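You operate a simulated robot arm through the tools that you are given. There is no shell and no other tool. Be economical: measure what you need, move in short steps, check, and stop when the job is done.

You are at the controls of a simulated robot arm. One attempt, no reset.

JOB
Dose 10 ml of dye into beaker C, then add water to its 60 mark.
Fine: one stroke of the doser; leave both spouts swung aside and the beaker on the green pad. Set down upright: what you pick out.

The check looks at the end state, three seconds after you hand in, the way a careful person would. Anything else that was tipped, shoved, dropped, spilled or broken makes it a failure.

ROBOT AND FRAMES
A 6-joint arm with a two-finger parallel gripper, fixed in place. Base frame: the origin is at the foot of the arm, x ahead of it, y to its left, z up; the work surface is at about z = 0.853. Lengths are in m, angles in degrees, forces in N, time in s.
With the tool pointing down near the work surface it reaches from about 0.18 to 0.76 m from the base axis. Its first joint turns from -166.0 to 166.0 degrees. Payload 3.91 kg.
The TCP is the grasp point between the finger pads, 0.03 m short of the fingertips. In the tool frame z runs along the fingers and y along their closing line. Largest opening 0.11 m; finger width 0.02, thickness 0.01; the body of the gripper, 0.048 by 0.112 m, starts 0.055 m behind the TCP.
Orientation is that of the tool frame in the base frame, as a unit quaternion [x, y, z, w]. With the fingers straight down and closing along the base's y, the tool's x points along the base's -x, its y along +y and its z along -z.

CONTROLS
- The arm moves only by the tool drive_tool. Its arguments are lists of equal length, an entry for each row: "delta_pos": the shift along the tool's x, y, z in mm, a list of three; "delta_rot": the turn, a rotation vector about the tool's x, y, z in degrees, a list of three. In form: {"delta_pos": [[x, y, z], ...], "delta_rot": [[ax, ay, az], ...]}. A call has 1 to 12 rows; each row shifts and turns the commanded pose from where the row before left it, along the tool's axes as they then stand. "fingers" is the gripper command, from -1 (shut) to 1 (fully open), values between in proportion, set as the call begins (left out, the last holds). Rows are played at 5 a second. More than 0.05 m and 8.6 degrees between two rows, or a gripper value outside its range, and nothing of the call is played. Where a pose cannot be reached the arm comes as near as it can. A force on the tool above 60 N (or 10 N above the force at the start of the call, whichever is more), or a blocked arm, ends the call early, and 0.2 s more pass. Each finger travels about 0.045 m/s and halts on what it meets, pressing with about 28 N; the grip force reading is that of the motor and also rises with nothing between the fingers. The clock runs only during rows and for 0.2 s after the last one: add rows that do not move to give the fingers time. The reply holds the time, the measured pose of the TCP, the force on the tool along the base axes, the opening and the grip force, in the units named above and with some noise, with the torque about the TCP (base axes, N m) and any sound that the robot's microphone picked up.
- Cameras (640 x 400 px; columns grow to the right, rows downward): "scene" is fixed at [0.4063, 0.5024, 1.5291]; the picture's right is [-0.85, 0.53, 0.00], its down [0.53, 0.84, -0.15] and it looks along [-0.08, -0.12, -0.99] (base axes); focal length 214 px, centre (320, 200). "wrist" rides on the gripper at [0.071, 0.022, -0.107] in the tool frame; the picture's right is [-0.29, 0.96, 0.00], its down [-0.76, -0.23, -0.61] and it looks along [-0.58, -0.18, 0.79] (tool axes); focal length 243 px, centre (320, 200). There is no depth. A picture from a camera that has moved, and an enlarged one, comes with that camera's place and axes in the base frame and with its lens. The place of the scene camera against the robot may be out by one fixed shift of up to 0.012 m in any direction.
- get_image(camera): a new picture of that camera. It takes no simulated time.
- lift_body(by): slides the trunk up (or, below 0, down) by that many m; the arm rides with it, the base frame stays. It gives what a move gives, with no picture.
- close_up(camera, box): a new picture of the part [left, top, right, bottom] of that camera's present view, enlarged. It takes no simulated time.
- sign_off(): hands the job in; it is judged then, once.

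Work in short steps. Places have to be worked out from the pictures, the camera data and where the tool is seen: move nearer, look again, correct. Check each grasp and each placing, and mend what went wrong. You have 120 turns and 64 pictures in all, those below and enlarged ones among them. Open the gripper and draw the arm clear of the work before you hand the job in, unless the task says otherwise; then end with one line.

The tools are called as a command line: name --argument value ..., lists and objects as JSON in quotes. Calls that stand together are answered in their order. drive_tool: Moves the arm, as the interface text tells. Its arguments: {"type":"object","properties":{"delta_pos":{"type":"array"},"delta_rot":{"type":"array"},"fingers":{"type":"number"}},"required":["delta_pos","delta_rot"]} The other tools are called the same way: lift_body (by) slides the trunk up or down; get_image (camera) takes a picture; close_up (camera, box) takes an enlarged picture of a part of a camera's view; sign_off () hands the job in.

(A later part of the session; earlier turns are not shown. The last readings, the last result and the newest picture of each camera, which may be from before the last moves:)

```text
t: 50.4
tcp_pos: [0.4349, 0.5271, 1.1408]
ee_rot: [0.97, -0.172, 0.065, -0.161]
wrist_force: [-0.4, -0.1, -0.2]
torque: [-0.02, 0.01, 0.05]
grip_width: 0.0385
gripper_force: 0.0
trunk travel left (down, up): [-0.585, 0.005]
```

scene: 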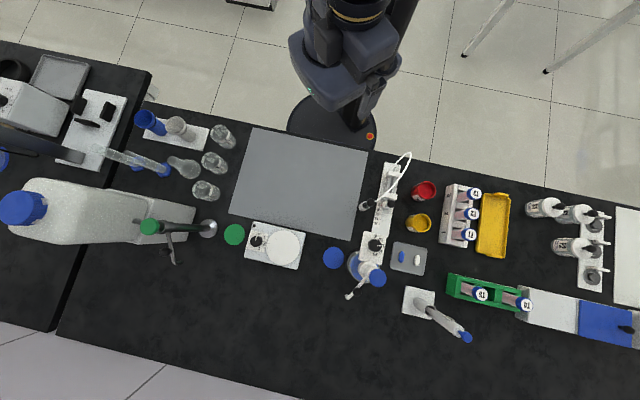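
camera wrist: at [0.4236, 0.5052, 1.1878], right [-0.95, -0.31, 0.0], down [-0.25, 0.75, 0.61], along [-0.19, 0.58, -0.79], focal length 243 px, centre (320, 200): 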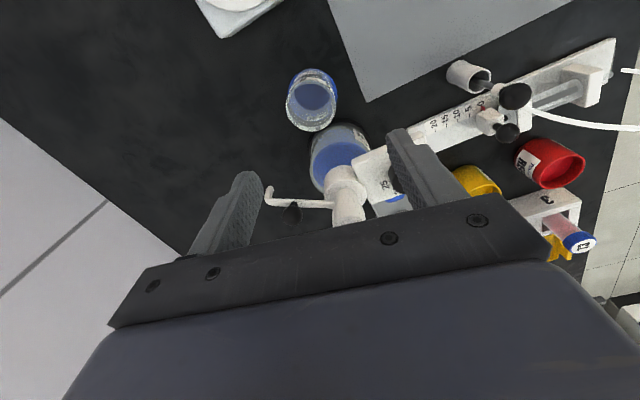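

Tilt is as computed. I move to hover short of the spout ball and look.

drive_tool --delta_pos '[[-21.5, -14, 17.5], [-21.5, -14, 17.5], [-21.5, -14, 17.5], [-21.5, -14, 17.5], [0, 0, 0]]' --delta_rot '[[0, 0, 0], [0, 0, 0], [0, 0, 0], [0, 0, 0], [0, 0, 0]]'

get_image --camera "wrist"

```text
t: 51.6
tcp_pos: [0.3845, 0.6265, 1.0885]
ee_rot: [0.97, -0.172, 0.066, -0.161]
wrist_force: [-0.6, 0.0, -0.8]
torque: [0.01, 0.02, 0.07]
grip_width: 0.0384
gripper_force: 0.0
trunk travel left (down, up): [-0.585, 0.005]
```

```text
27 pictures are left
camera wrist: at [0.4253, 0.5513, 1.1855], right [-0.57, -0.75, -0.34], down [-0.75, 0.3, 0.59], along [-0.34, 0.59, -0.73], focal length 243 px, centre (320, 200)
```

wrist: 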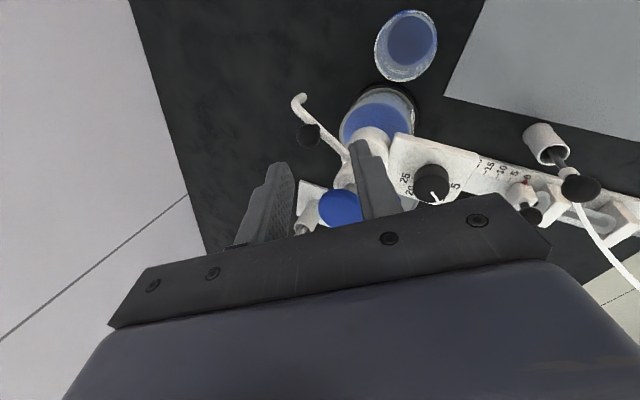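

The fingers line up on the ball, so I advance along the tool axis to straddle ball and spout.

drive_tool --delta_pos '[[2, -5, 15], [0, 0, 15], [0, 0, 15], [0, 0, 15], [0, 0, 13], [0, 0, 0]]' --delta_rot '[[0, 0, 0], [0, 0, 0], [0, 0, 0], [0, 0, 0], [0, 0, 0], [0, 0, 0]]'

get_image --camera "wrist"

```text
t: 53.0
tcp_pos: [0.4033, 0.6501, 1.0189]
ee_rot: [0.97, -0.171, 0.066, -0.161]
wrist_force: [1.1, -0.1, -0.9]
torque: [0.02, 0.0, 0.0]
grip_width: 0.0385
gripper_force: 0.2
trunk travel left (down, up): [-0.585, 0.005]
```

```text
26 pictures are left
camera wrist: at [0.4433, 0.5745, 1.117], right [-0.57, -0.75, -0.34], down [-0.75, 0.3, 0.59], along [-0.34, 0.59, -0.73], focal length 243 px, centre (320, 200)
```

wrist: 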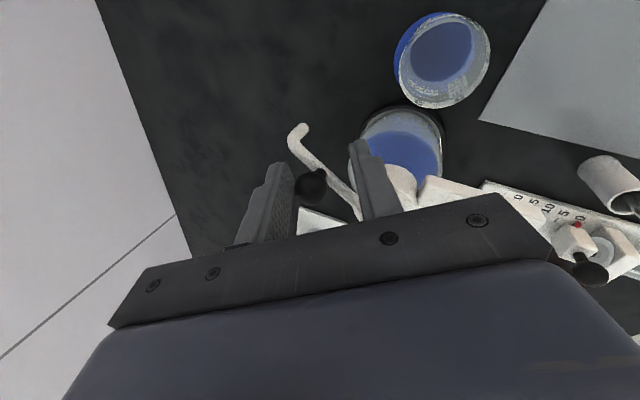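

The ball is between the fingers. I swing the spout about 50° toward the beaker along its arc.

drive_tool --delta_pos '[[1.7, 8.5, -2.9], [1.8, 8.5, -2.9], [-0.4, 5.7, -2.1], [-0.4, 5.7, -2.0], [-1.5, 5.6, -2.1], [-1.5, 5.5, -2.1], [-2.3, 4.8, -1.9], [-2.4, 4.8, -1.9], [0, 0, 0]]' --delta_rot '[[0, 0, 0], [0, 0, 0], [0, 0, 0], [0, 0, 0], [0, 0, 0], [0, 0, 0], [0, 0, 0], [0, 0, 0], [0, 0, 0]]'

get_image --camera "wrist"

```text
t: 55.0
tcp_pos: [0.3778, 0.6036, 1.0196]
ee_rot: [0.97, -0.172, 0.066, -0.161]
wrist_force: [0.2, 0.0, -0.3]
torque: [0.01, 0.0, 0.01]
grip_width: 0.0387
gripper_force: 0.1
trunk travel left (down, up): [-0.585, 0.005]
```

```text
25 pictures are left
camera wrist: at [0.4186, 0.5288, 1.1181], right [-0.57, -0.75, -0.34], down [-0.75, 0.3, 0.59], along [-0.34, 0.59, -0.73], focal length 243 px, centre (320, 200)
```

wrist: 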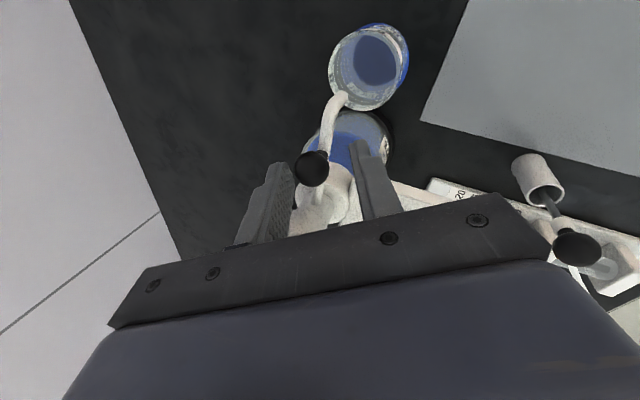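

Spout tip is over the beaker mouth. I withdraw, close the fingers, and hover over the blue plunger cap.

drive_tool --delta_pos '[[0, 0, -20], [0, 0, -40], [0, 0, -40], [0, 0, 0]]' --delta_rot '[[0, 0, 0], [0, 0, 0], [0, 0, 0], [0, 0, 0]]'

drive_tool --delta_pos '[[0, 0, 0], [0, 0, 0], [0, 0, 0], [-20.4, -27.2, 3.2], [-20.4, -27.3, 3.2], [0, 0, 0]]' --delta_rot '[[0, 0, 0], [0, 0, 0], [0, 0, 0], [0, 0, 0], [0, 0, 0], [0, 0, 0]]' --fingers -1

get_image --camera "wrist"

```text
t: 56.0
tcp_pos: [0.3623, 0.5764, 1.1141]
ee_rot: [0.97, -0.172, 0.066, -0.161]
wrist_force: [-0.5, 0.0, -0.9]
torque: [0.02, -0.01, -0.01]
grip_width: 0.0385
gripper_force: 0.0
trunk travel left (down, up): [-0.585, 0.005]
```

```text
t: 57.4
tcp_pos: [0.341, 0.6412, 1.1247]
ee_rot: [0.97, -0.172, 0.065, -0.162]
wrist_force: [-0.9, 0.2, -0.3]
torque: [0.0, -0.02, -0.02]
grip_width: 0.0002
gripper_force: 27.7
trunk travel left (down, up): [-0.585, 0.005]
```

```text
24 pictures are left
camera wrist: at [0.3812, 0.5656, 1.2225], right [-0.57, -0.75, -0.34], down [-0.75, 0.3, 0.59], along [-0.34, 0.59, -0.73], focal length 243 px, centre (320, 200)
```

wrist: 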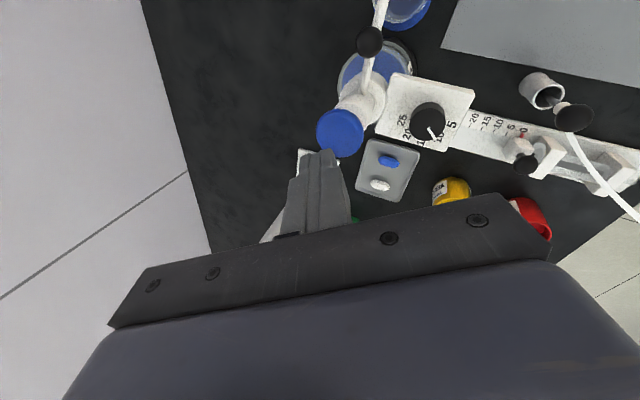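

The fingertips are above the cap. I go straight down 40 mm, then press in small steps.

drive_tool --delta_pos '[[-0.7, 3.35, 9.4], [-0.7, 3.35, 9.4], [-0.7, 3.35, 9.4], [-0.7, 3.35, 9.4], [0, 0, 0]]' --delta_rot '[[0, 0, 0], [0, 0, 0], [0, 0, 0], [0, 0, 0], [0, 0, 0]]'

get_image --camera "wrist"

```text
t: 58.6
tcp_pos: [0.3418, 0.6383, 1.0837]
ee_rot: [0.97, -0.171, 0.066, -0.162]
wrist_force: [0.9, 1.0, 2.7]
torque: [0.02, 0.0, 0.0]
grip_width: 0.0
gripper_force: 28.4
trunk travel left (down, up): [-0.585, 0.005]
```

```text
23 pictures are left
camera wrist: at [0.3814, 0.5639, 1.1815], right [-0.57, -0.75, -0.34], down [-0.75, 0.3, 0.59], along [-0.34, 0.59, -0.73], focal length 243 px, centre (320, 200)
```

wrist: 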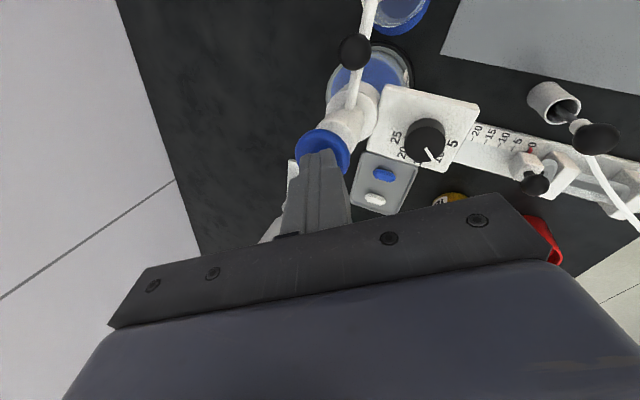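

Light contact on the cap. I press down one continuous stroke.

drive_tool --delta_pos '[[-0.35, 1.67, 4.7], [-0.35, 1.67, 4.7], [-0.35, 1.67, 4.7], [-0.35, 1.67, 4.7], [-0.35, 1.67, 4.7], [-0.35, 1.67, 4.7]]' --delta_rot '[[0, 0, 0], [0, 0, 0], [0, 0, 0], [0, 0, 0], [0, 0, 0], [0, 0, 0]]'

```text
t: 60.0
tcp_pos: [0.3401, 0.6395, 1.0635]
ee_rot: [0.968, -0.172, 0.067, -0.17]
wrist_force: [1.0, -2.7, 47.0]
torque: [0.08, 0.17, -0.01]
grip_width: 0.0
gripper_force: 28.0
trunk travel left (down, up): [-0.585, 0.005]
```

The plunger moved 20 mm and hit its stop (47 N). I hold briefly, then lift off.

drive_tool --delta_pos '[[0, 0, 0], [0, 0, 0], [0, 0, 0], [0, 0, 0], [0, 0, 0]]' --delta_rot '[[0, 0, 0], [0, 0, 0], [0, 0, 0], [0, 0, 0], [0, 0, 0]]'

drive_tool --delta_pos '[[0.35, -1.67, -4.7], [0.35, -1.67, -4.7], [0.7, -3.35, -9.4], [0.7, -3.35, -9.4], [1.4, -6.7, -18.8], [1.4, -6.7, -18.8], [0, 0, 0]]' --delta_rot '[[0, 0, 0], [0, 0, 0], [0, 0, 0], [0, 0, 0], [0, 0, 0], [0, 0, 0], [0, 0, 0]]'

get_image --camera "wrist"

```text
t: 61.2
tcp_pos: [0.3408, 0.6398, 1.0638]
ee_rot: [0.968, -0.172, 0.067, -0.17]
wrist_force: [0.8, -0.7, 49.2]
torque: [0.15, 0.15, -0.02]
grip_width: 0.0
gripper_force: 28.1
trunk travel left (down, up): [-0.585, 0.005]
```

```text
t: 62.8
tcp_pos: [0.3404, 0.6398, 1.121]
ee_rot: [0.97, -0.172, 0.065, -0.16]
wrist_force: [0.0, 0.0, 0.1]
torque: [-0.01, 0.04, 0.0]
grip_width: 0.0001
gripper_force: 28.6
trunk travel left (down, up): [-0.585, 0.005]
```

```text
22 pictures are left
camera wrist: at [0.3812, 0.5646, 1.2193], right [-0.57, -0.75, -0.34], down [-0.75, 0.3, 0.59], along [-0.34, 0.59, -0.73], focal length 243 px, centre (320, 200)
```

wrist: 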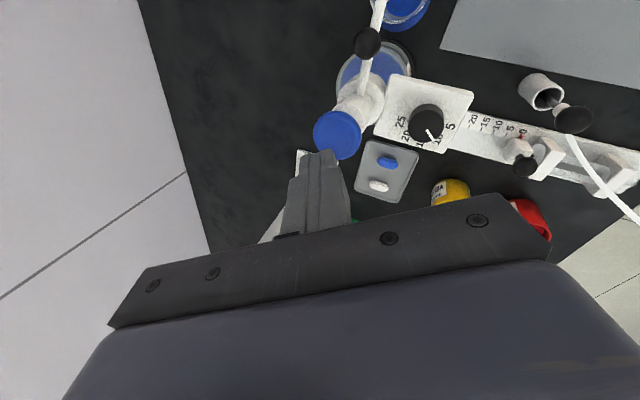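

The plunger sprang back. I return to the withdraw point, reopen the fingers, and look at the beaker.

drive_tool --delta_pos '[[21.2, 26, -3.9], [21.2, 26, -3.9], [0, 0, 0], [0, 0, 0], [0, 0, 0], [0, 0, 0]]' --delta_rot '[[0, 0, 0], [0, 0, 0], [0, 0, 0], [0, 0, 0], [0, 0, 0], [0, 0, 0]]' --fingers -0.3

close_up --camera "wrist" --box '[230, 20, 430, 180]'

```text
t: 64.2
tcp_pos: [0.3637, 0.5759, 1.116]
ee_rot: [0.97, -0.172, 0.065, -0.161]
wrist_force: [-0.5, 0.1, -0.2]
torque: [-0.02, -0.02, 0.0]
grip_width: 0.0385
gripper_force: 0.1
trunk travel left (down, up): [-0.585, 0.005]
```

```text
2.50 times, centred on (330, 100) of wrist
camera zoom: at [0.4035, 0.5014, 1.2138], right [-0.57, -0.75, -0.34], down [-0.75, 0.3, 0.59], along [-0.34, 0.59, -0.73], focal length 606 px, centre (295, 450)
```

zoom: 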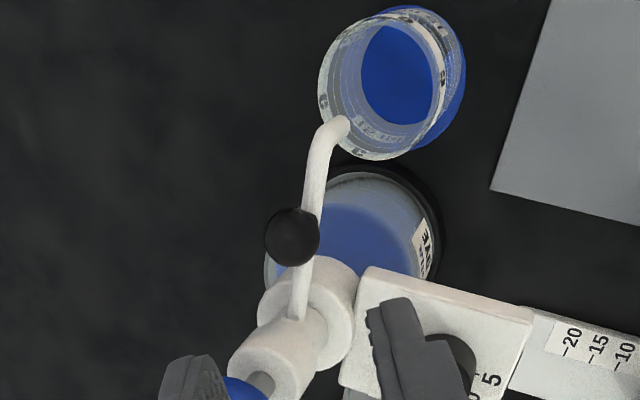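

Darker blue dye now lies in the beaker. I straddle the ball again and swing the spout back aside.

drive_tool --delta_pos '[[-2, 2, 30], [0, 0, 30], [0, 0, 25], [0, 0, 16], [0, 0, 0]]' --delta_rot '[[0, 0, 0], [0, 0, 0], [0, 0, 0], [0, 0, 0], [0, 0, 0]]'

drive_tool --delta_pos '[[3.2, -8.2, 3.2], [3.2, -8.2, 3.2], [3.3, -8.3, 3.1], [-0.5, -6.7, 2.3], [-0.5, -6.6, 2.3], [-1.8, -5.5, 1.8], [-1.8, -5.5, 1.8], [-2.8, -5.1, 1.6], [-2.9, -5.1, 1.6], [0, 0, 0]]' --delta_rot '[[0, 0, 0], [0, 0, 0], [0, 0, 0], [0, 0, 0], [0, 0, 0], [0, 0, 0], [0, 0, 0], [0, 0, 0], [0, 0, 0], [0, 0, 0]]'

get_image --camera "wrist"

```text
t: 65.4
tcp_pos: [0.377, 0.6051, 1.0186]
ee_rot: [0.97, -0.171, 0.065, -0.161]
wrist_force: [0.3, -0.5, -1.2]
torque: [-0.03, 0.01, -0.04]
grip_width: 0.0385
gripper_force: 0.0
trunk travel left (down, up): [-0.585, 0.005]
```

```text
t: 67.6
tcp_pos: [0.3996, 0.6636, 1.0197]
ee_rot: [0.97, -0.172, 0.066, -0.161]
wrist_force: [0.3, -1.2, 0.2]
torque: [-0.03, 0.05, 0.04]
grip_width: 0.0391
gripper_force: 0.6
trunk travel left (down, up): [-0.585, 0.005]
```

```text
20 pictures are left
camera wrist: at [0.4404, 0.5878, 1.1181], right [-0.57, -0.75, -0.34], down [-0.75, 0.3, 0.59], along [-0.34, 0.59, -0.73], focal length 243 px, centre (320, 200)
```

wrist: 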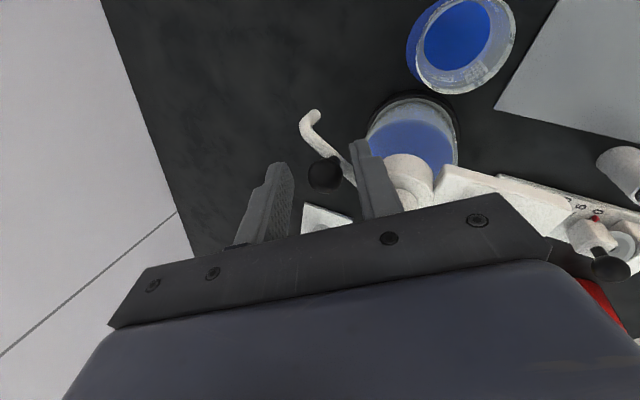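

Spout is aside again. I withdraw, retract, untilt and roll back to azimuth 125° for regrasping the beaker.

drive_tool --delta_pos '[[0, 0, -20], [0, 0, -45], [0, 0, -45], [18, 27.7, -8.5], [18, 27.7, -8.5], [18, 27.7, -8.5], [0, 0, 0], [0, 0, 0], [0, 0, 0], [0, 0, 0], [0, 0, 0]]' --delta_rot '[[0, 0, 0], [0, 0, 0], [0, 0, 0], [0, 0, 0], [0, 0, 0], [0, 0, 0], [-4.89, -1.04, 0], [-4.89, -1.04, 0], [-4.89, -1.04, 0], [-4.89, -1.04, 0], [0, 0, 0]]'

drive_tool --delta_pos '[[0, 0, 0], [0, 0, 0], [0, 0, 0], [0, 0, 0], [0, 0, 0], [0, 0, 0]]' --delta_rot '[[0, 0, 7], [0, 0, 7], [0, 0, 7], [0, 0, 7], [0, 0, 7], [0, 0, 0]]' --fingers 0.5

lift_body --by -0.06

get_image --camera "wrist"

```text
t: 70.0
tcp_pos: [0.4003, 0.5299, 1.1235]
ee_rot: [0.985, -0.174, -0.001, 0.001]
wrist_force: [1.1, -0.4, 0.6]
torque: [0.0, -0.03, 0.01]
grip_width: 0.0386
gripper_force: 0.0
trunk travel left (down, up): [-0.585, 0.005]
```

```text
t: 71.4
tcp_pos: [0.401, 0.5315, 1.1231]
ee_rot: [0.886, -0.464, 0.001, 0.0]
wrist_force: [-0.8, 0.1, -0.5]
torque: [-0.03, 0.01, 0.03]
grip_width: 0.0824
gripper_force: 0.0
trunk travel left (down, up): [-0.585, 0.005]
```

```text
t: 72.4
tcp_pos: [0.4009, 0.5311, 1.0639]
ee_rot: [0.887, -0.462, 0.0, 0.0]
wrist_force: [0.1, 0.4, -0.8]
torque: [0.02, 0.02, 0.01]
grip_width: 0.0827
gripper_force: 0.0
trunk travel left (down, up): [-0.525, 0.065]
```

```text
19 pictures are left
camera wrist: at [0.4232, 0.4607, 1.1706], right [-0.95, -0.31, 0.0], down [-0.25, 0.76, 0.61], along [-0.19, 0.58, -0.79], focal length 243 px, centre (320, 200)
```

wrist: 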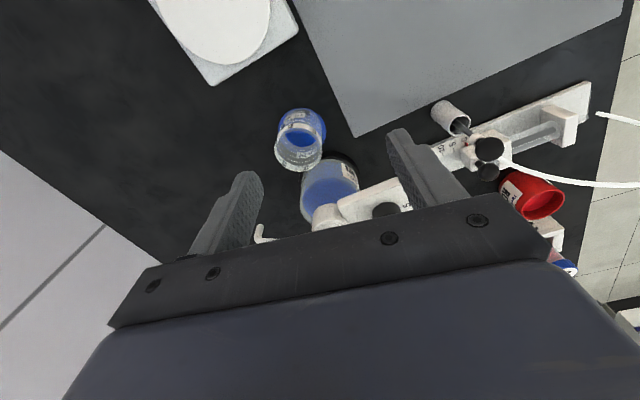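

The beaker hasn't moved. I go to the pose where it was released, (0.407, 0.585, 0.894), and grip.

drive_tool --delta_pos '[[-20, -18, 0], [-20.4, -18.2, 0], [0, 0, 40], [0, 0, 45], [0, 0, 45], [0, 0, 30], [0, 0, 10], [0, 0, 0]]' --delta_rot '[[0, 0, 0], [0, 0, 0], [0, 0, 0], [0, 0, 0], [0, 0, 0], [0, 0, 0], [0, 0, 0], [0, 0, 0]]'

drive_tool --delta_pos '[[0, 0, 0], [0, 0, 0], [0, 0, 0], [0, 0, 0], [0, 0, 0], [0, 0, 0]]' --delta_rot '[[0, 0, 0], [0, 0, 0], [0, 0, 0], [0, 0, 0], [0, 0, 0], [0, 0, 0]]' --fingers -1

drive_tool --delta_pos '[[0, 0, -2], [0, 0, -4], [0, 0, -6], [0, 0, -10], [0, 0, -15], [0, 0, -18], [0, 0, -18], [0, 0, -18], [0, 0, -15], [0, 0, -10], [0, 0, -4], [0, 0, 0]]' --delta_rot '[[0, 0, 0], [0, 0, 0], [0, 0, 0], [0, 0, 0], [0, 0, 0], [0, 0, 0], [0, 0, 0], [0, 0, 0], [0, 0, 0], [0, 0, 0], [0, 0, 0], [0, 0, 0]]'

get_image --camera "wrist"

```text
t: 74.2
tcp_pos: [0.4043, 0.5806, 0.8934]
ee_rot: [0.886, -0.463, 0.001, 0.0]
wrist_force: [0.1, 0.1, -0.1]
torque: [0.0, -0.01, -0.01]
grip_width: 0.0826
gripper_force: 0.0
out of reach, approached as far as the arm can: row 2
trunk travel left (down, up): [-0.525, 0.065]
```

```text
t: 75.6
tcp_pos: [0.4045, 0.5809, 0.8933]
ee_rot: [0.887, -0.462, 0.001, 0.0]
wrist_force: [0.2, -0.6, 0.0]
torque: [0.01, 0.0, 0.0]
grip_width: 0.051
gripper_force: 27.6
trunk travel left (down, up): [-0.525, 0.065]
```

```text
t: 78.2
tcp_pos: [0.4049, 0.5811, 1.0135]
ee_rot: [0.887, -0.462, 0.0, 0.0]
wrist_force: [-1.1, 0.4, -0.6]
torque: [0.04, 0.0, 0.01]
grip_width: 0.0512
gripper_force: 28.2
trunk travel left (down, up): [-0.525, 0.065]
```

```text
18 pictures are left
camera wrist: at [0.4277, 0.5107, 1.1195], right [-0.95, -0.31, 0.0], down [-0.25, 0.76, 0.61], along [-0.19, 0.58, -0.79], focal length 243 px, centre (320, 200)
```

wrist: 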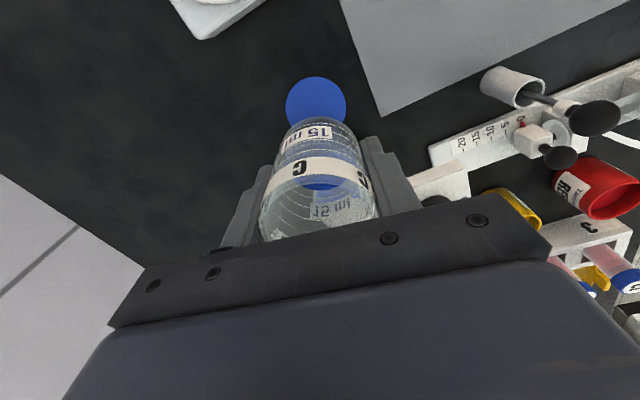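

close_up --camera "wrist" --box '[250, 70, 390, 245]'

```text
2.29 times, centred on (320, 158) of wrist
camera zoom: at [0.4277, 0.5107, 1.1195], right [-0.95, -0.31, 0.0], down [-0.25, 0.76, 0.61], along [-0.19, 0.58, -0.79], focal length 555 px, centre (320, 297)
```

zoom: 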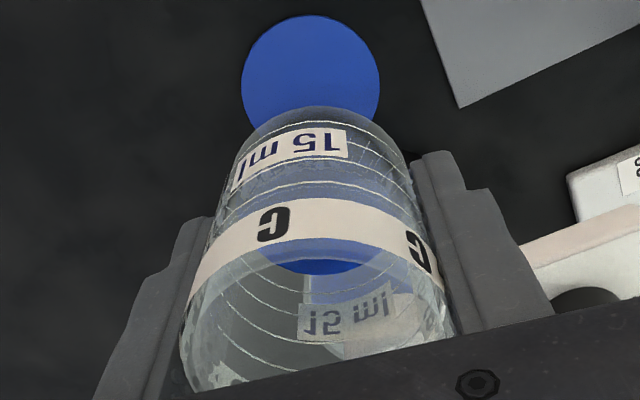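

The view against the blue is ambiguous. I carry the beaker inward over the plain surface and look again.

drive_tool --delta_pos '[[6, 4, 0], [14, 9, 0], [20, 12, 0], [22, 13.5, 0], [22, 13.5, 0], [22, 13.5, 0], [22, 13.5, 0], [22, 13.5, 0], [22, 13.5, 0], [20, 12, 0], [14, 8, 0], [7, 4, 0]]' --delta_rot '[[0, 0, 0], [0, 0, 0], [0, 0, 0], [0, 0, 0], [0, 0, 0], [0, 0, 0], [0, 0, 0], [0, 0, 0], [0, 0, 0], [0, 0, 0], [0, 0, 0], [0, 0, 0]]'

close_up --camera "wrist" --box '[250, 70, 390, 245]'

```text
t: 80.8
tcp_pos: [0.4193, 0.3339, 1.0129]
ee_rot: [0.887, -0.462, 0.0, 0.001]
wrist_force: [-0.4, 1.1, -0.6]
torque: [-0.01, 0.02, 0.0]
grip_width: 0.0515
gripper_force: 27.7
trunk travel left (down, up): [-0.525, 0.065]
```

```text
2.29 times, centred on (320, 158) of wrist
camera zoom: at [0.4424, 0.263, 1.1181], right [-0.95, -0.31, 0.0], down [-0.25, 0.76, 0.61], along [-0.19, 0.58, -0.79], focal length 555 px, centre (320, 297)
```

zoom: 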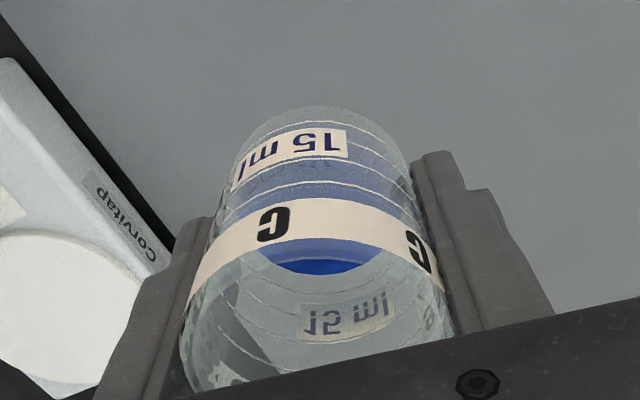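

The dye layer is clearly visible in beaker C. I rotate the wrist by +135° so the gripper will clear the tap spout, column and hotplate at the green pad.

drive_tool --delta_pos '[[0, 0, 0], [0, 0, 0], [0, 0, 0], [0, 0, 0], [0, 0, 0], [0, 0, 0], [0, 0, 0], [0, 0, 0], [0, 0, 0], [0, 0, 0], [0, 0, 0], [0, 0, 0]]' --delta_rot '[[0, 0, 4], [0, 0, 7], [0, 0, 8], [0, 0, 8], [0, 0, 8], [0, 0, 8], [0, 0, 8], [0, 0, 8], [0, 0, 8], [0, 0, 8], [0, 0, 8], [0, 0, 8]]'

drive_tool --delta_pos '[[0, 0, 0], [0, 0, 0], [0, 0, 0], [0, 0, 0], [0, 0, 0], [0, 0, 0], [0, 0, 0]]' --delta_rot '[[0, 0, 8], [0, 0, 8], [0, 0, 8], [0, 0, 8], [0, 0, 8], [0, 0, 4], [0, 0, 0]]'

```text
t: 83.4
tcp_pos: [0.42, 0.3324, 1.0129]
ee_rot: [-0.29, 0.957, 0.0, 0.0]
wrist_force: [-0.3, 0.4, -0.5]
torque: [-0.02, -0.02, 0.0]
grip_width: 0.0514
gripper_force: 28.1
trunk travel left (down, up): [-0.525, 0.065]
```

```text
t: 85.0
tcp_pos: [0.4191, 0.3319, 1.0133]
ee_rot: [0.09, 0.996, 0.0, -0.001]
wrist_force: [-0.1, 0.0, -0.4]
torque: [0.01, 0.02, -0.03]
grip_width: 0.0512
gripper_force: 28.5
trunk travel left (down, up): [-0.525, 0.065]
```

Orientation is set. I carry the beaker to above the green pad.

drive_tool --delta_pos '[[-6, 2, 0], [-14, 5, 0], [-20, 7, 0], [-22, 7, 0], [-22, 7.5, 0], [-22, 7.5, 0], [-22, 7.5, 0], [-22, 7.5, 0], [-22, 7, 0], [-20, 7, 0], [-10, 3, 0], [-5, 2, 0]]' --delta_rot '[[0, 0, 0], [0, 0, 0], [0, 0, 0], [0, 0, 0], [0, 0, 0], [0, 0, 0], [0, 0, 0], [0, 0, 0], [0, 0, 0], [0, 0, 0], [0, 0, 0], [0, 0, 0]]'

get_image --camera "wrist"

```text
t: 87.6
tcp_pos: [0.6358, 0.3645, 1.0117]
ee_rot: [0.088, 0.996, 0.0, 0.0]
wrist_force: [-0.4, -0.1, -0.5]
torque: [-0.01, -0.01, 0.0]
grip_width: 0.0511
gripper_force: 27.8
trunk travel left (down, up): [-0.525, 0.065]
```

```text
15 pictures are left
camera wrist: at [0.5701, 0.3989, 1.1189], right [0.45, 0.89, 0.0], down [0.71, -0.36, 0.61], along [0.54, -0.28, -0.79], focal length 243 px, centre (320, 200)
```

wrist: 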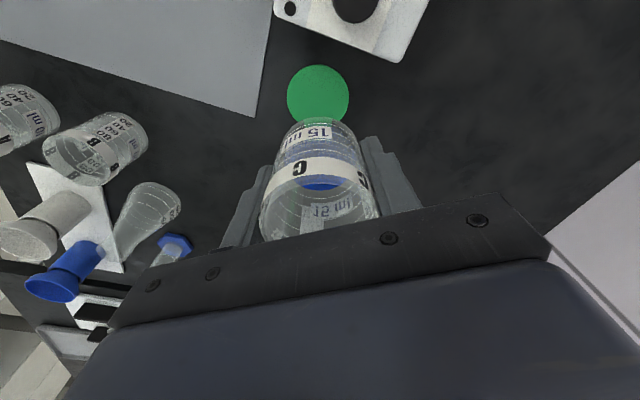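

The pad is directly beneath, 4 mm nearer. I lower onto it.

drive_tool --delta_pos '[[4, 0.5, 8], [0, 0, 18], [0, 0, 20], [0, 0, 22], [0, 0, 22], [0, 0, 14], [0, 0, 7], [0, 0, 4], [0, 0, 0]]' --delta_rot '[[0, 0, 0], [0, 0, 0], [0, 0, 0], [0, 0, 0], [0, 0, 0], [0, 0, 0], [0, 0, 0], [0, 0, 0], [0, 0, 0]]'

drive_tool --delta_pos '[[0, 0, 1.5], [0, 0, 1.5], [0, 0, 0]]' --delta_rot '[[0, 0, 0], [0, 0, 0], [0, 0, 0]]'

```text
t: 89.6
tcp_pos: [0.632, 0.367, 0.8971]
ee_rot: [0.088, 0.996, 0.0, 0.001]
wrist_force: [0.1, 0.5, -0.2]
torque: [0.01, 0.01, 0.02]
grip_width: 0.0515
gripper_force: 28.2
trunk travel left (down, up): [-0.525, 0.065]
```

```text
t: 90.4
tcp_pos: [0.6318, 0.3664, 0.8943]
ee_rot: [0.088, 0.996, 0.0, 0.0]
wrist_force: [0.1, -0.2, -0.7]
torque: [-0.02, -0.01, 0.01]
grip_width: 0.0513
gripper_force: 28.3
trunk travel left (down, up): [-0.525, 0.065]
```

No contact yet, so I go down in further 1 mm steps.

drive_tool --delta_pos '[[0, 0, 1], [0, 0, 0.7], [0, 0, 0]]' --delta_rot '[[0, 0, 0], [0, 0, 0], [0, 0, 0]]'

```text
t: 91.2
tcp_pos: [0.6313, 0.3673, 0.8945]
ee_rot: [0.088, 0.996, 0.001, 0.0]
wrist_force: [0.0, 0.0, 1.7]
torque: [-0.06, 0.05, 0.0]
grip_width: 0.0512
gripper_force: 28.1
trunk travel left (down, up): [-0.525, 0.065]
```

Contact at 1.7 N. Release, rise, and retract.

drive_tool --delta_pos '[[0, 0, 0], [0, 0, 0], [0, 0, 0], [0, 0, -10], [0, 0, -30], [0, 0, -35], [0, 0, -30], [30, 0, -10], [40, 0, -20], [40, 0, -20], [0, 0, 0]]' --delta_rot '[[0, 0, 0], [0, 0, 0], [0, 0, 0], [0, 0, 0], [0, 0, 0], [0, 0, 0], [0, 0, 0], [0, 0, 0], [0, 0, 0], [0, 0, 0], [0, 0, 0]]' --fingers 0.2

get_image --camera "wrist"

```text
t: 93.6
tcp_pos: [0.5243, 0.384, 1.0484]
ee_rot: [0.088, 0.996, -0.001, 0.0]
wrist_force: [0.0, -1.0, -0.5]
torque: [-0.02, 0.0, 0.03]
grip_width: 0.0661
gripper_force: 0.0
trunk travel left (down, up): [-0.525, 0.065]
```

```text
14 pictures are left
camera wrist: at [0.4581, 0.4179, 1.1549], right [0.45, 0.89, 0.0], down [0.71, -0.36, 0.61], along [0.54, -0.28, -0.79], focal length 243 px, centre (320, 200)
```

wrist: 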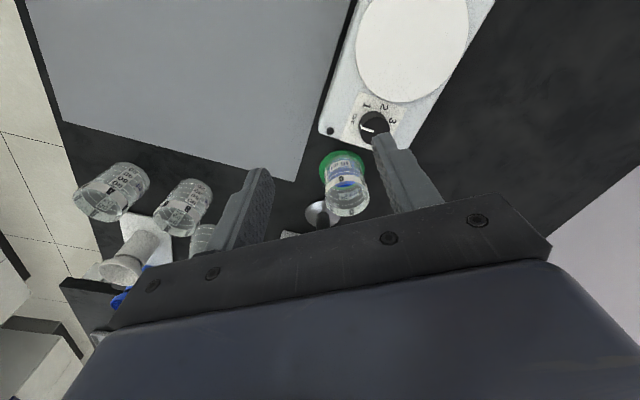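

Beaker is centred on the green pad. I estimate the tap ball at (0.70, 0.356, 1.058), the column at (0.688, 0.302), and the green cap top at about 1.09. I raise the trunk, roll +66° and tilt 25° outward.

lift_body --by 0.06

drive_tool --delta_pos '[[0, 0, 0], [0, 0, 0], [0, 0, 0], [0, 0, 0], [0, 0, 0], [0, 0, 0], [0, 0, 0], [0, 0, 0], [0, 0, 0], [0, 0, 0], [0, 0, 0], [0, 0, 0]]' --delta_rot '[[0, 0, 8.25], [0, 0, 8.25], [0, 0, 8.25], [0, 0, 8.25], [0, 0, 8.25], [0, 0, 8.25], [0, 0, 8.25], [0, 0, 8.25], [-6.09, 1.41, 0], [-6.09, 1.41, 0], [-6.09, 1.41, 0], [-6.09, 1.41, 0]]' --fingers -0.3

```text
t: 94.6
tcp_pos: [0.5252, 0.3846, 1.1075]
ee_rot: [0.088, 0.996, 0.0, 0.001]
wrist_force: [-0.3, 0.1, -0.1]
torque: [0.0, 0.01, -0.02]
grip_width: 0.0663
gripper_force: 0.0
trunk travel left (down, up): [-0.585, 0.005]
```

```text
t: 97.2
tcp_pos: [0.525, 0.3841, 1.1086]
ee_rot: [0.601, 0.769, 0.197, 0.092]
wrist_force: [0.7, 0.3, 0.3]
torque: [-0.01, -0.02, 0.01]
grip_width: 0.0388
gripper_force: 0.0
trunk travel left (down, up): [-0.585, 0.005]
```

Orientation verified. I move to the hover point beside the tap's ball and look.

drive_tool --delta_pos '[[-18.8, 33.9, 6], [-18.8, 33.9, 6], [-18.8, 33.8, 6], [-18.7, 33.8, 6], [0, 0, 0]]' --delta_rot '[[0, 0, 0], [0, 0, 0], [0, 0, 0], [0, 0, 0], [0, 0, 0]]'

get_image --camera "wrist"

```text
t: 98.4
tcp_pos: [0.6729, 0.3421, 1.1352]
ee_rot: [0.602, 0.769, 0.196, 0.09]
wrist_force: [0.2, -0.4, 0.2]
torque: [-0.02, 0.01, 0.0]
grip_width: 0.0381
gripper_force: 0.1
trunk travel left (down, up): [-0.585, 0.005]
```

```text
13 pictures are left
camera wrist: at [0.6339, 0.3942, 1.2483], right [0.93, -0.09, 0.37], down [-0.24, -0.89, 0.38], along [0.29, -0.44, -0.85], focal length 243 px, centre (320, 200)
```

wrist: 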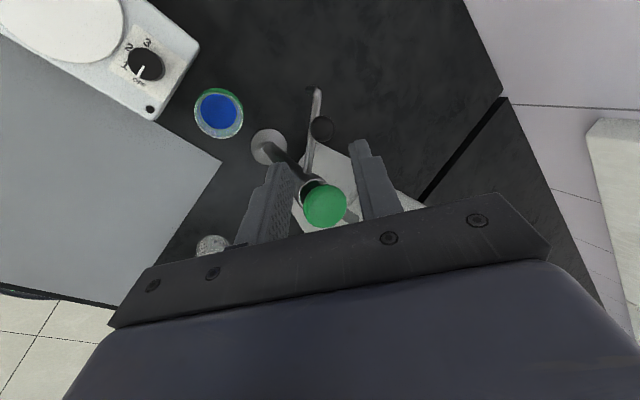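

The ball lies right on the approach line. Advance 77 mm to straddle it.

drive_tool --delta_pos '[[0, 2, 18], [0, 0, 18], [0, 0, 18], [0, 0, 14], [0, 0, 9], [0, 0, 0]]' --delta_rot '[[0, 0, 0], [0, 0, 0], [0, 0, 0], [0, 0, 0], [0, 0, 0], [0, 0, 0]]'

get_image --camera "wrist"

```text
t: 99.8
tcp_pos: [0.7034, 0.3577, 1.0653]
ee_rot: [0.602, 0.769, 0.195, 0.091]
wrist_force: [0.8, -0.7, 0.0]
torque: [0.02, 0.0, 0.01]
grip_width: 0.0384
gripper_force: 0.1
trunk travel left (down, up): [-0.585, 0.005]
```

```text
12 pictures are left
camera wrist: at [0.6647, 0.4113, 1.1781], right [0.93, -0.09, 0.37], down [-0.24, -0.89, 0.38], along [0.29, -0.44, -0.85], focal length 243 px, centre (320, 200)
```

wrist: 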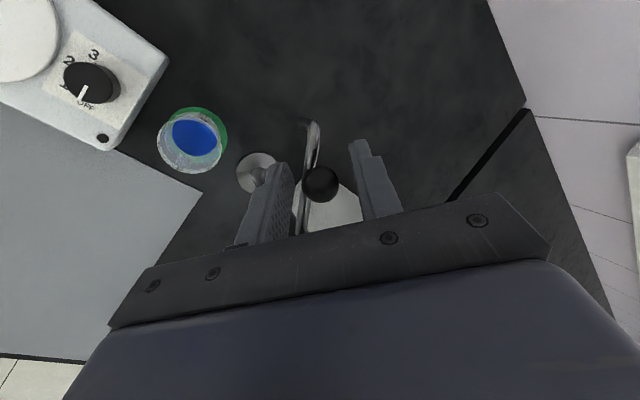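

Straddled. I swing the spout about 58° over the beaker along its arc.

drive_tool --delta_pos '[[3.6, -10.2, -4.3], [3.7, -10.3, -4.3], [-0.3, -6.6, -3.0], [-0.3, -6.5, -3.0], [-2.2, -6.2, -3.0], [-2.2, -6.1, -3.0], [-3.2, -4.7, -2.5], [-3.3, -4.6, -2.4], [0, 0, 0]]' --delta_rot '[[0, 0, 0], [0, 0, 0], [0, 0, 0], [0, 0, 0], [0, 0, 0], [0, 0, 0], [0, 0, 0], [0, 0, 0], [0, 0, 0]]'

get_image --camera "wrist"

```text
t: 101.8
tcp_pos: [0.6465, 0.3393, 1.0656]
ee_rot: [0.602, 0.768, 0.197, 0.09]
wrist_force: [0.5, 0.2, 0.1]
torque: [0.01, 0.01, 0.03]
grip_width: 0.0383
gripper_force: 0.1
trunk travel left (down, up): [-0.585, 0.005]
```

```text
11 pictures are left
camera wrist: at [0.607, 0.3911, 1.1784], right [0.93, -0.09, 0.37], down [-0.24, -0.89, 0.38], along [0.29, -0.44, -0.85], focal length 243 px, centre (320, 200)
```

wrist: 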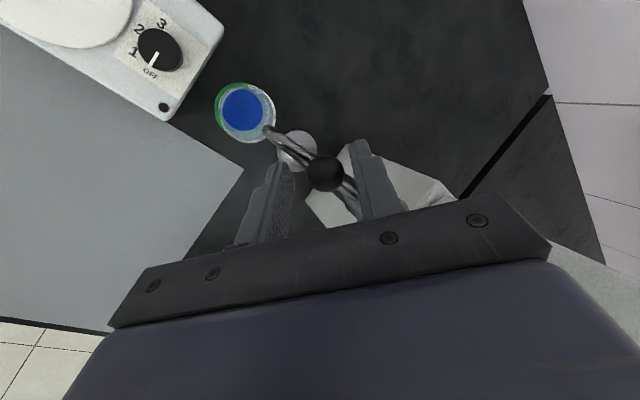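

Spout tip is over the beaker centre. I withdraw, close the fingers, and move above the green cap.

drive_tool --delta_pos '[[0, 0, -20], [0, 0, -30], [0, 0, -30], [0, 0, 0]]' --delta_rot '[[0, 0, 0], [0, 0, 0], [0, 0, 0], [0, 0, 0]]'

drive_tool --delta_pos '[[0, 0, 0], [0, 0, 0], [0, 0, 0], [-19.5, 27.8, 3.9], [-19.5, 27.8, 3.9], [0, 0, 0]]' --delta_rot '[[0, 0, 0], [0, 0, 0], [0, 0, 0], [0, 0, 0], [0, 0, 0], [0, 0, 0]]' --fingers -1

get_image --camera "wrist"

```text
t: 102.8
tcp_pos: [0.6182, 0.3223, 1.137]
ee_rot: [0.602, 0.769, 0.196, 0.091]
wrist_force: [-0.6, 0.3, -0.1]
torque: [0.01, -0.05, 0.01]
grip_width: 0.0385
gripper_force: 0.1
trunk travel left (down, up): [-0.585, 0.005]
```

```text
t: 104.2
tcp_pos: [0.681, 0.2988, 1.1505]
ee_rot: [0.601, 0.769, 0.195, 0.091]
wrist_force: [0.4, -0.1, 1.0]
torque: [-0.06, -0.02, 0.0]
grip_width: 0.0
gripper_force: 27.4
trunk travel left (down, up): [-0.585, 0.005]
```

```text
10 pictures are left
camera wrist: at [0.6412, 0.351, 1.2626], right [0.93, -0.09, 0.37], down [-0.24, -0.89, 0.38], along [0.29, -0.44, -0.85], focal length 243 px, centre (320, 200)
```

wrist: 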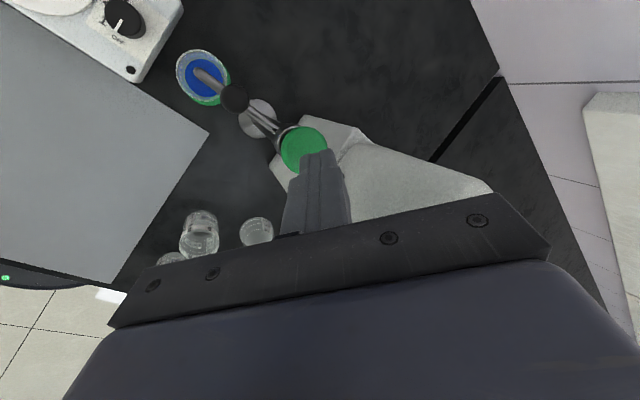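

Fingertips are centred above the cap. Lower 26 mm gently to find contact.

drive_tool --delta_pos '[[-0.95, -4.1, 9.06], [-0.95, -4.1, 9.06], [-0.38, -1.65, 3.62], [0, 0, 0]]' --delta_rot '[[0, 0, 0], [0, 0, 0], [0, 0, 0], [0, 0, 0]]'

drive_tool --delta_pos '[[-0.19, -0.82, 1.81], [-0.19, -0.82, 1.81], [0, 0, 0]]' --delta_rot '[[0, 0, 0], [0, 0, 0], [0, 0, 0]]'

```text
t: 105.2
tcp_pos: [0.6806, 0.2977, 1.1265]
ee_rot: [0.602, 0.768, 0.197, 0.092]
wrist_force: [0.8, -1.6, 1.0]
torque: [-0.03, -0.03, 0.0]
grip_width: 0.0
gripper_force: 27.7
trunk travel left (down, up): [-0.585, 0.005]
```

```text
t: 106.0
tcp_pos: [0.6806, 0.2977, 1.1224]
ee_rot: [0.602, 0.769, 0.197, 0.091]
wrist_force: [1.4, -1.5, 2.5]
torque: [0.0, -0.04, -0.01]
grip_width: 0.0
gripper_force: 28.4
trunk travel left (down, up): [-0.585, 0.005]
```

Possibly first contact (2.5 N). Press 3 mm more and read.

drive_tool --delta_pos '[[-0.14, -0.62, 1.36], [-0.14, -0.62, 1.36]]' --delta_rot '[[0, 0, 0], [0, 0, 0]]'

```text
t: 106.6
tcp_pos: [0.6791, 0.2985, 1.1199]
ee_rot: [0.602, 0.769, 0.196, 0.092]
wrist_force: [1.7, -1.7, 3.3]
torque: [-0.08, -0.05, -0.02]
grip_width: 0.0
gripper_force: 27.7
trunk travel left (down, up): [-0.585, 0.005]
```

close_up --camera "scene" --box '[195, 200, 265, 260]'

```text
6.67 times, centred on (230, 230) of scene
camera zoom: at [0.4063, 0.5024, 1.5291], right [-0.85, 0.53, 0.0], down [0.53, 0.84, -0.15], along [-0.08, -0.12, -0.99], focal length 1430 px, centre (920, 0)
```

zoom: 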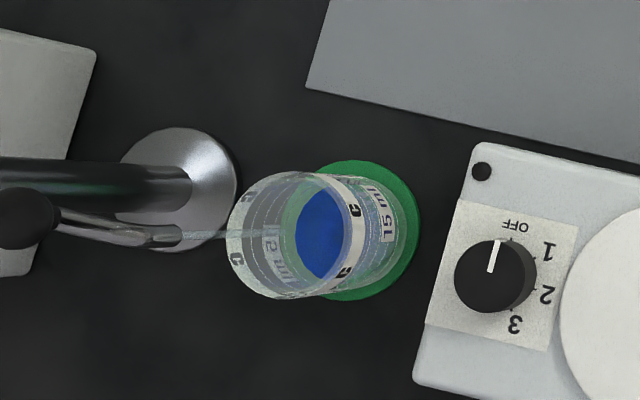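

A thin water stream is flowing while pressed. I hold for a short time to gauge the rate.

drive_tool --delta_pos '[[0, 0, 0], [0, 0, 0], [0, 0, 0], [0, 0, 0]]' --delta_rot '[[0, 0, 0], [0, 0, 0], [0, 0, 0], [0, 0, 0]]'

close_up --camera "scene" --box '[212, 218, 248, 250]'

```text
t: 107.6
tcp_pos: [0.6795, 0.2992, 1.1203]
ee_rot: [0.601, 0.769, 0.196, 0.091]
wrist_force: [-0.8, -0.5, 3.0]
torque: [-0.05, 0.01, 0.02]
grip_width: 0.0
gripper_force: 28.4
trunk travel left (down, up): [-0.585, 0.005]
```

```text
12.50 times, centred on (230, 234) of scene
camera zoom: at [0.4063, 0.5024, 1.5291], right [-0.85, 0.53, 0.0], down [0.53, 0.84, -0.15], along [-0.08, -0.12, -0.99], focal length 2681 px, centre (1445, -225)
```

zoom: 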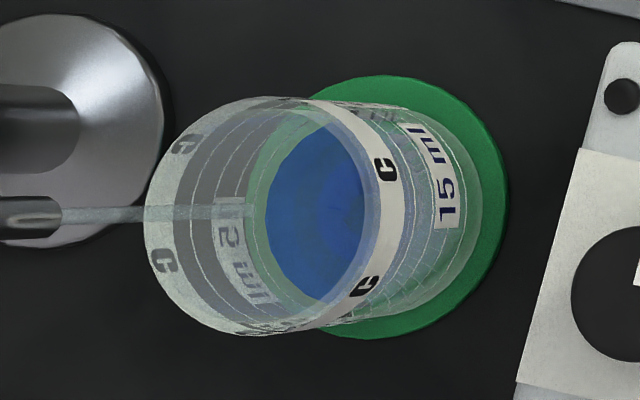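

The level is rising slowly. I hold 2.6 s more and re-check.

drive_tool --delta_pos '[[0, 0, 0], [0, 0, 0], [0, 0, 0], [0, 0, 0], [0, 0, 0], [0, 0, 0], [0, 0, 0], [0, 0, 0], [0, 0, 0], [0, 0, 0], [0, 0, 0], [0, 0, 0]]' --delta_rot '[[0, 0, 0], [0, 0, 0], [0, 0, 0], [0, 0, 0], [0, 0, 0], [0, 0, 0], [0, 0, 0], [0, 0, 0], [0, 0, 0], [0, 0, 0], [0, 0, 0], [0, 0, 0]]'

close_up --camera "scene" --box '[212, 218, 248, 250]'

```text
t: 110.2
tcp_pos: [0.6797, 0.2986, 1.1201]
ee_rot: [0.602, 0.769, 0.197, 0.092]
wrist_force: [0.0, -0.6, 2.4]
torque: [0.0, -0.03, 0.05]
grip_width: 0.0
gripper_force: 28.2
trunk travel left (down, up): [-0.585, 0.005]
```

```text
12.50 times, centred on (230, 234) of scene
camera zoom: at [0.4063, 0.5024, 1.5291], right [-0.85, 0.53, 0.0], down [0.53, 0.84, -0.15], along [-0.08, -0.12, -0.99], focal length 2681 px, centre (1445, -225)
```

zoom: 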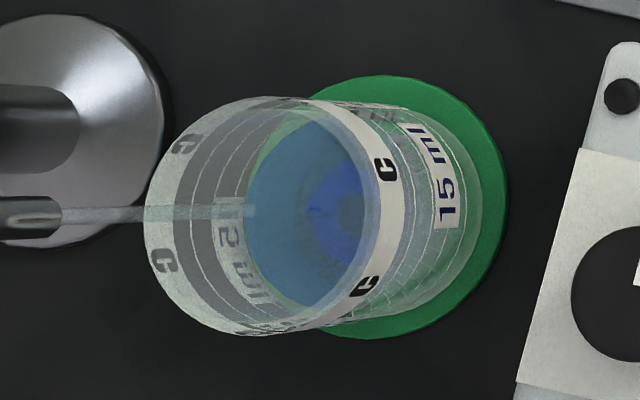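

Level rose clearly (I estimate about 35 ml, ~9 ml/s). I zoom strongly on the left wall to identify rings versus level.

close_up --camera "scene" --box '[218, 221, 240, 238]'

```text
16.00 times, centred on (229, 230) of scene
camera zoom: at [0.4063, 0.5024, 1.5291], right [-0.85, 0.53, 0.0], down [0.53, 0.84, -0.15], along [-0.08, -0.12, -0.99], focal length 3432 px, centre (1776, -272)
```

zoom: 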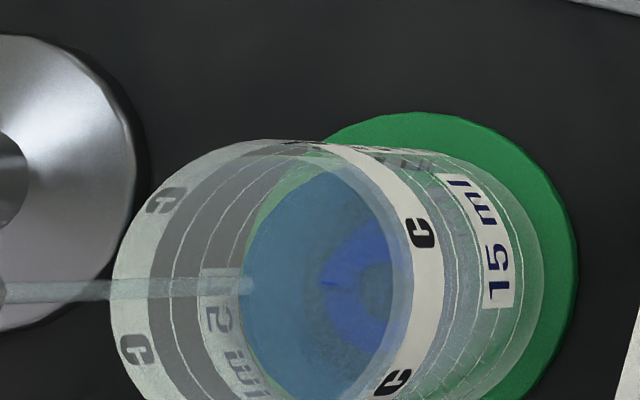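

Rings seen: 80 at x≈172, 60 at x≈203; liquid edge at 238 (about 34 ml). I hold 1.8 s more.

drive_tool --delta_pos '[[0, 0, 0], [0, 0, 0], [0, 0, 0], [0, 0, 0], [0, 0, 0], [0, 0, 0], [0, 0, 0], [0, 0, 0]]' --delta_rot '[[0, 0, 0], [0, 0, 0], [0, 0, 0], [0, 0, 0], [0, 0, 0], [0, 0, 0], [0, 0, 0], [0, 0, 0]]'

close_up --camera "scene" --box '[218, 223, 240, 240]'

```text
t: 112.0
tcp_pos: [0.6787, 0.2984, 1.12]
ee_rot: [0.602, 0.769, 0.197, 0.091]
wrist_force: [0.9, 0.5, 3.2]
torque: [-0.08, -0.03, 0.0]
grip_width: 0.0003
gripper_force: 28.3
trunk travel left (down, up): [-0.585, 0.005]
```

```text
16.00 times, centred on (229, 232) of scene
camera zoom: at [0.4063, 0.5024, 1.5291], right [-0.85, 0.53, 0.0], down [0.53, 0.84, -0.15], along [-0.08, -0.12, -0.99], focal length 3432 px, centre (1776, -304)
```

zoom: 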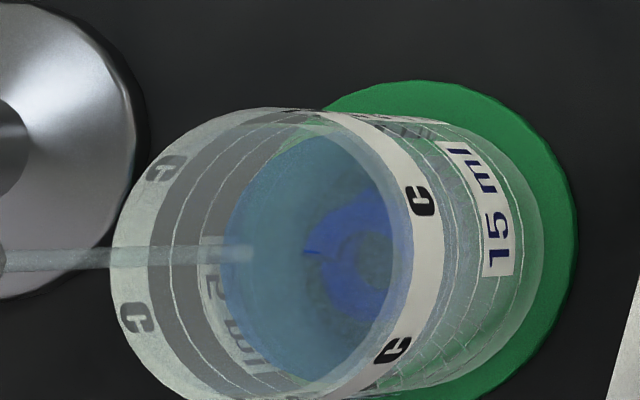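

Level is now about 51 ml. I hold 0.6 s more, then lift off to close.

drive_tool --delta_pos '[[0, 0, 0], [0, 0, 0], [0, 0, 0], [0.76, 3.3, -7.25], [0.57, 2.47, -5.44], [0, 0, 0], [0, 0, 0], [0, 0, 0]]' --delta_rot '[[0, 0, 0], [0, 0, 0], [0, 0, 0], [0, 0, 0], [0, 0, 0], [0, 0, 0], [0, 0, 0], [0, 0, 0]]'

close_up --camera "scene" --box '[218, 223, 240, 240]'

```text
t: 113.8
tcp_pos: [0.6798, 0.2987, 1.1326]
ee_rot: [0.602, 0.769, 0.196, 0.091]
wrist_force: [-0.3, 0.5, 0.3]
torque: [0.02, 0.0, 0.02]
grip_width: 0.0
gripper_force: 28.0
trunk travel left (down, up): [-0.585, 0.005]
```

```text
16.00 times, centred on (229, 232) of scene
camera zoom: at [0.4063, 0.5024, 1.5291], right [-0.85, 0.53, 0.0], down [0.53, 0.84, -0.15], along [-0.08, -0.12, -0.99], focal length 3432 px, centre (1776, -304)
```

zoom: 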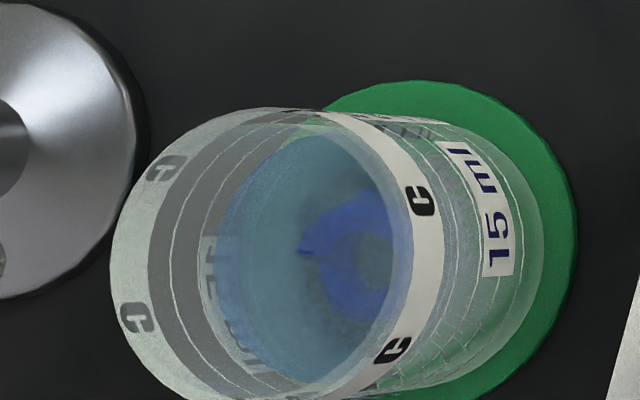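

Flow stopped; level about 56 ml, edge still inside the 60 ring. I give one brief press to top up by roughly 3 ml.

drive_tool --delta_pos '[[-0.57, -2.47, 5.44], [-0.76, -3.3, 7.25], [0, 0, 0], [0.76, 3.3, -7.25], [0.57, 2.47, -5.44], [0, 0, 0], [0, 0, 0], [0, 0, 0]]' --delta_rot '[[0, 0, 0], [0, 0, 0], [0, 0, 0], [0, 0, 0], [0, 0, 0], [0, 0, 0], [0, 0, 0], [0, 0, 0]]'

close_up --camera "scene" --box '[218, 223, 240, 240]'

```text
t: 115.6
tcp_pos: [0.6805, 0.3002, 1.1334]
ee_rot: [0.602, 0.768, 0.197, 0.091]
wrist_force: [-0.9, -0.1, 0.0]
torque: [0.02, -0.01, 0.0]
grip_width: 0.0
gripper_force: 27.9
trunk travel left (down, up): [-0.585, 0.005]
```

```text
16.00 times, centred on (229, 232) of scene
camera zoom: at [0.4063, 0.5024, 1.5291], right [-0.85, 0.53, 0.0], down [0.53, 0.84, -0.15], along [-0.08, -0.12, -0.99], focal length 3432 px, centre (1776, -304)
```

zoom: 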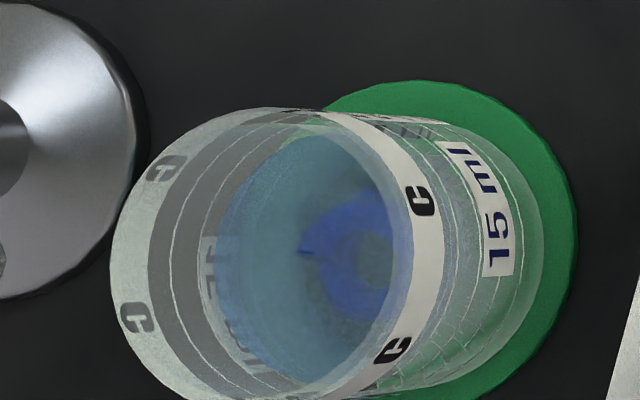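

Barely changed (about 1 ml), so there is a start lag. I repeat with a 0.6 s hold for about 3–4 ml.

drive_tool --delta_pos '[[-0.57, -2.47, 5.44], [-0.76, -3.3, 7.25], [0, 0, 0], [0, 0, 0], [0, 0, 0], [0.76, 3.3, -7.25], [0.57, 2.47, -5.44], [0, 0, 0], [0, 0, 0], [0, 0, 0]]' --delta_rot '[[0, 0, 0], [0, 0, 0], [0, 0, 0], [0, 0, 0], [0, 0, 0], [0, 0, 0], [0, 0, 0], [0, 0, 0], [0, 0, 0], [0, 0, 0]]'

close_up --camera "scene" --box '[218, 223, 240, 240]'

```text
t: 117.8
tcp_pos: [0.6794, 0.2994, 1.1332]
ee_rot: [0.601, 0.769, 0.196, 0.091]
wrist_force: [0.7, 0.1, 0.2]
torque: [0.0, 0.0, -0.01]
grip_width: 0.0001
gripper_force: 28.0
trunk travel left (down, up): [-0.585, 0.005]
```

```text
16.00 times, centred on (229, 232) of scene
camera zoom: at [0.4063, 0.5024, 1.5291], right [-0.85, 0.53, 0.0], down [0.53, 0.84, -0.15], along [-0.08, -0.12, -0.99], focal length 3432 px, centre (1776, -304)
```

zoom: 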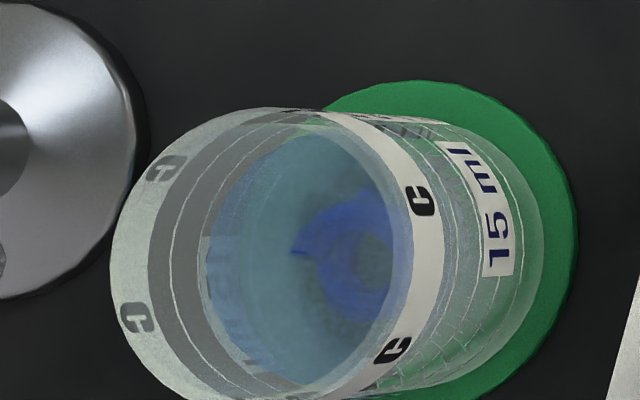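

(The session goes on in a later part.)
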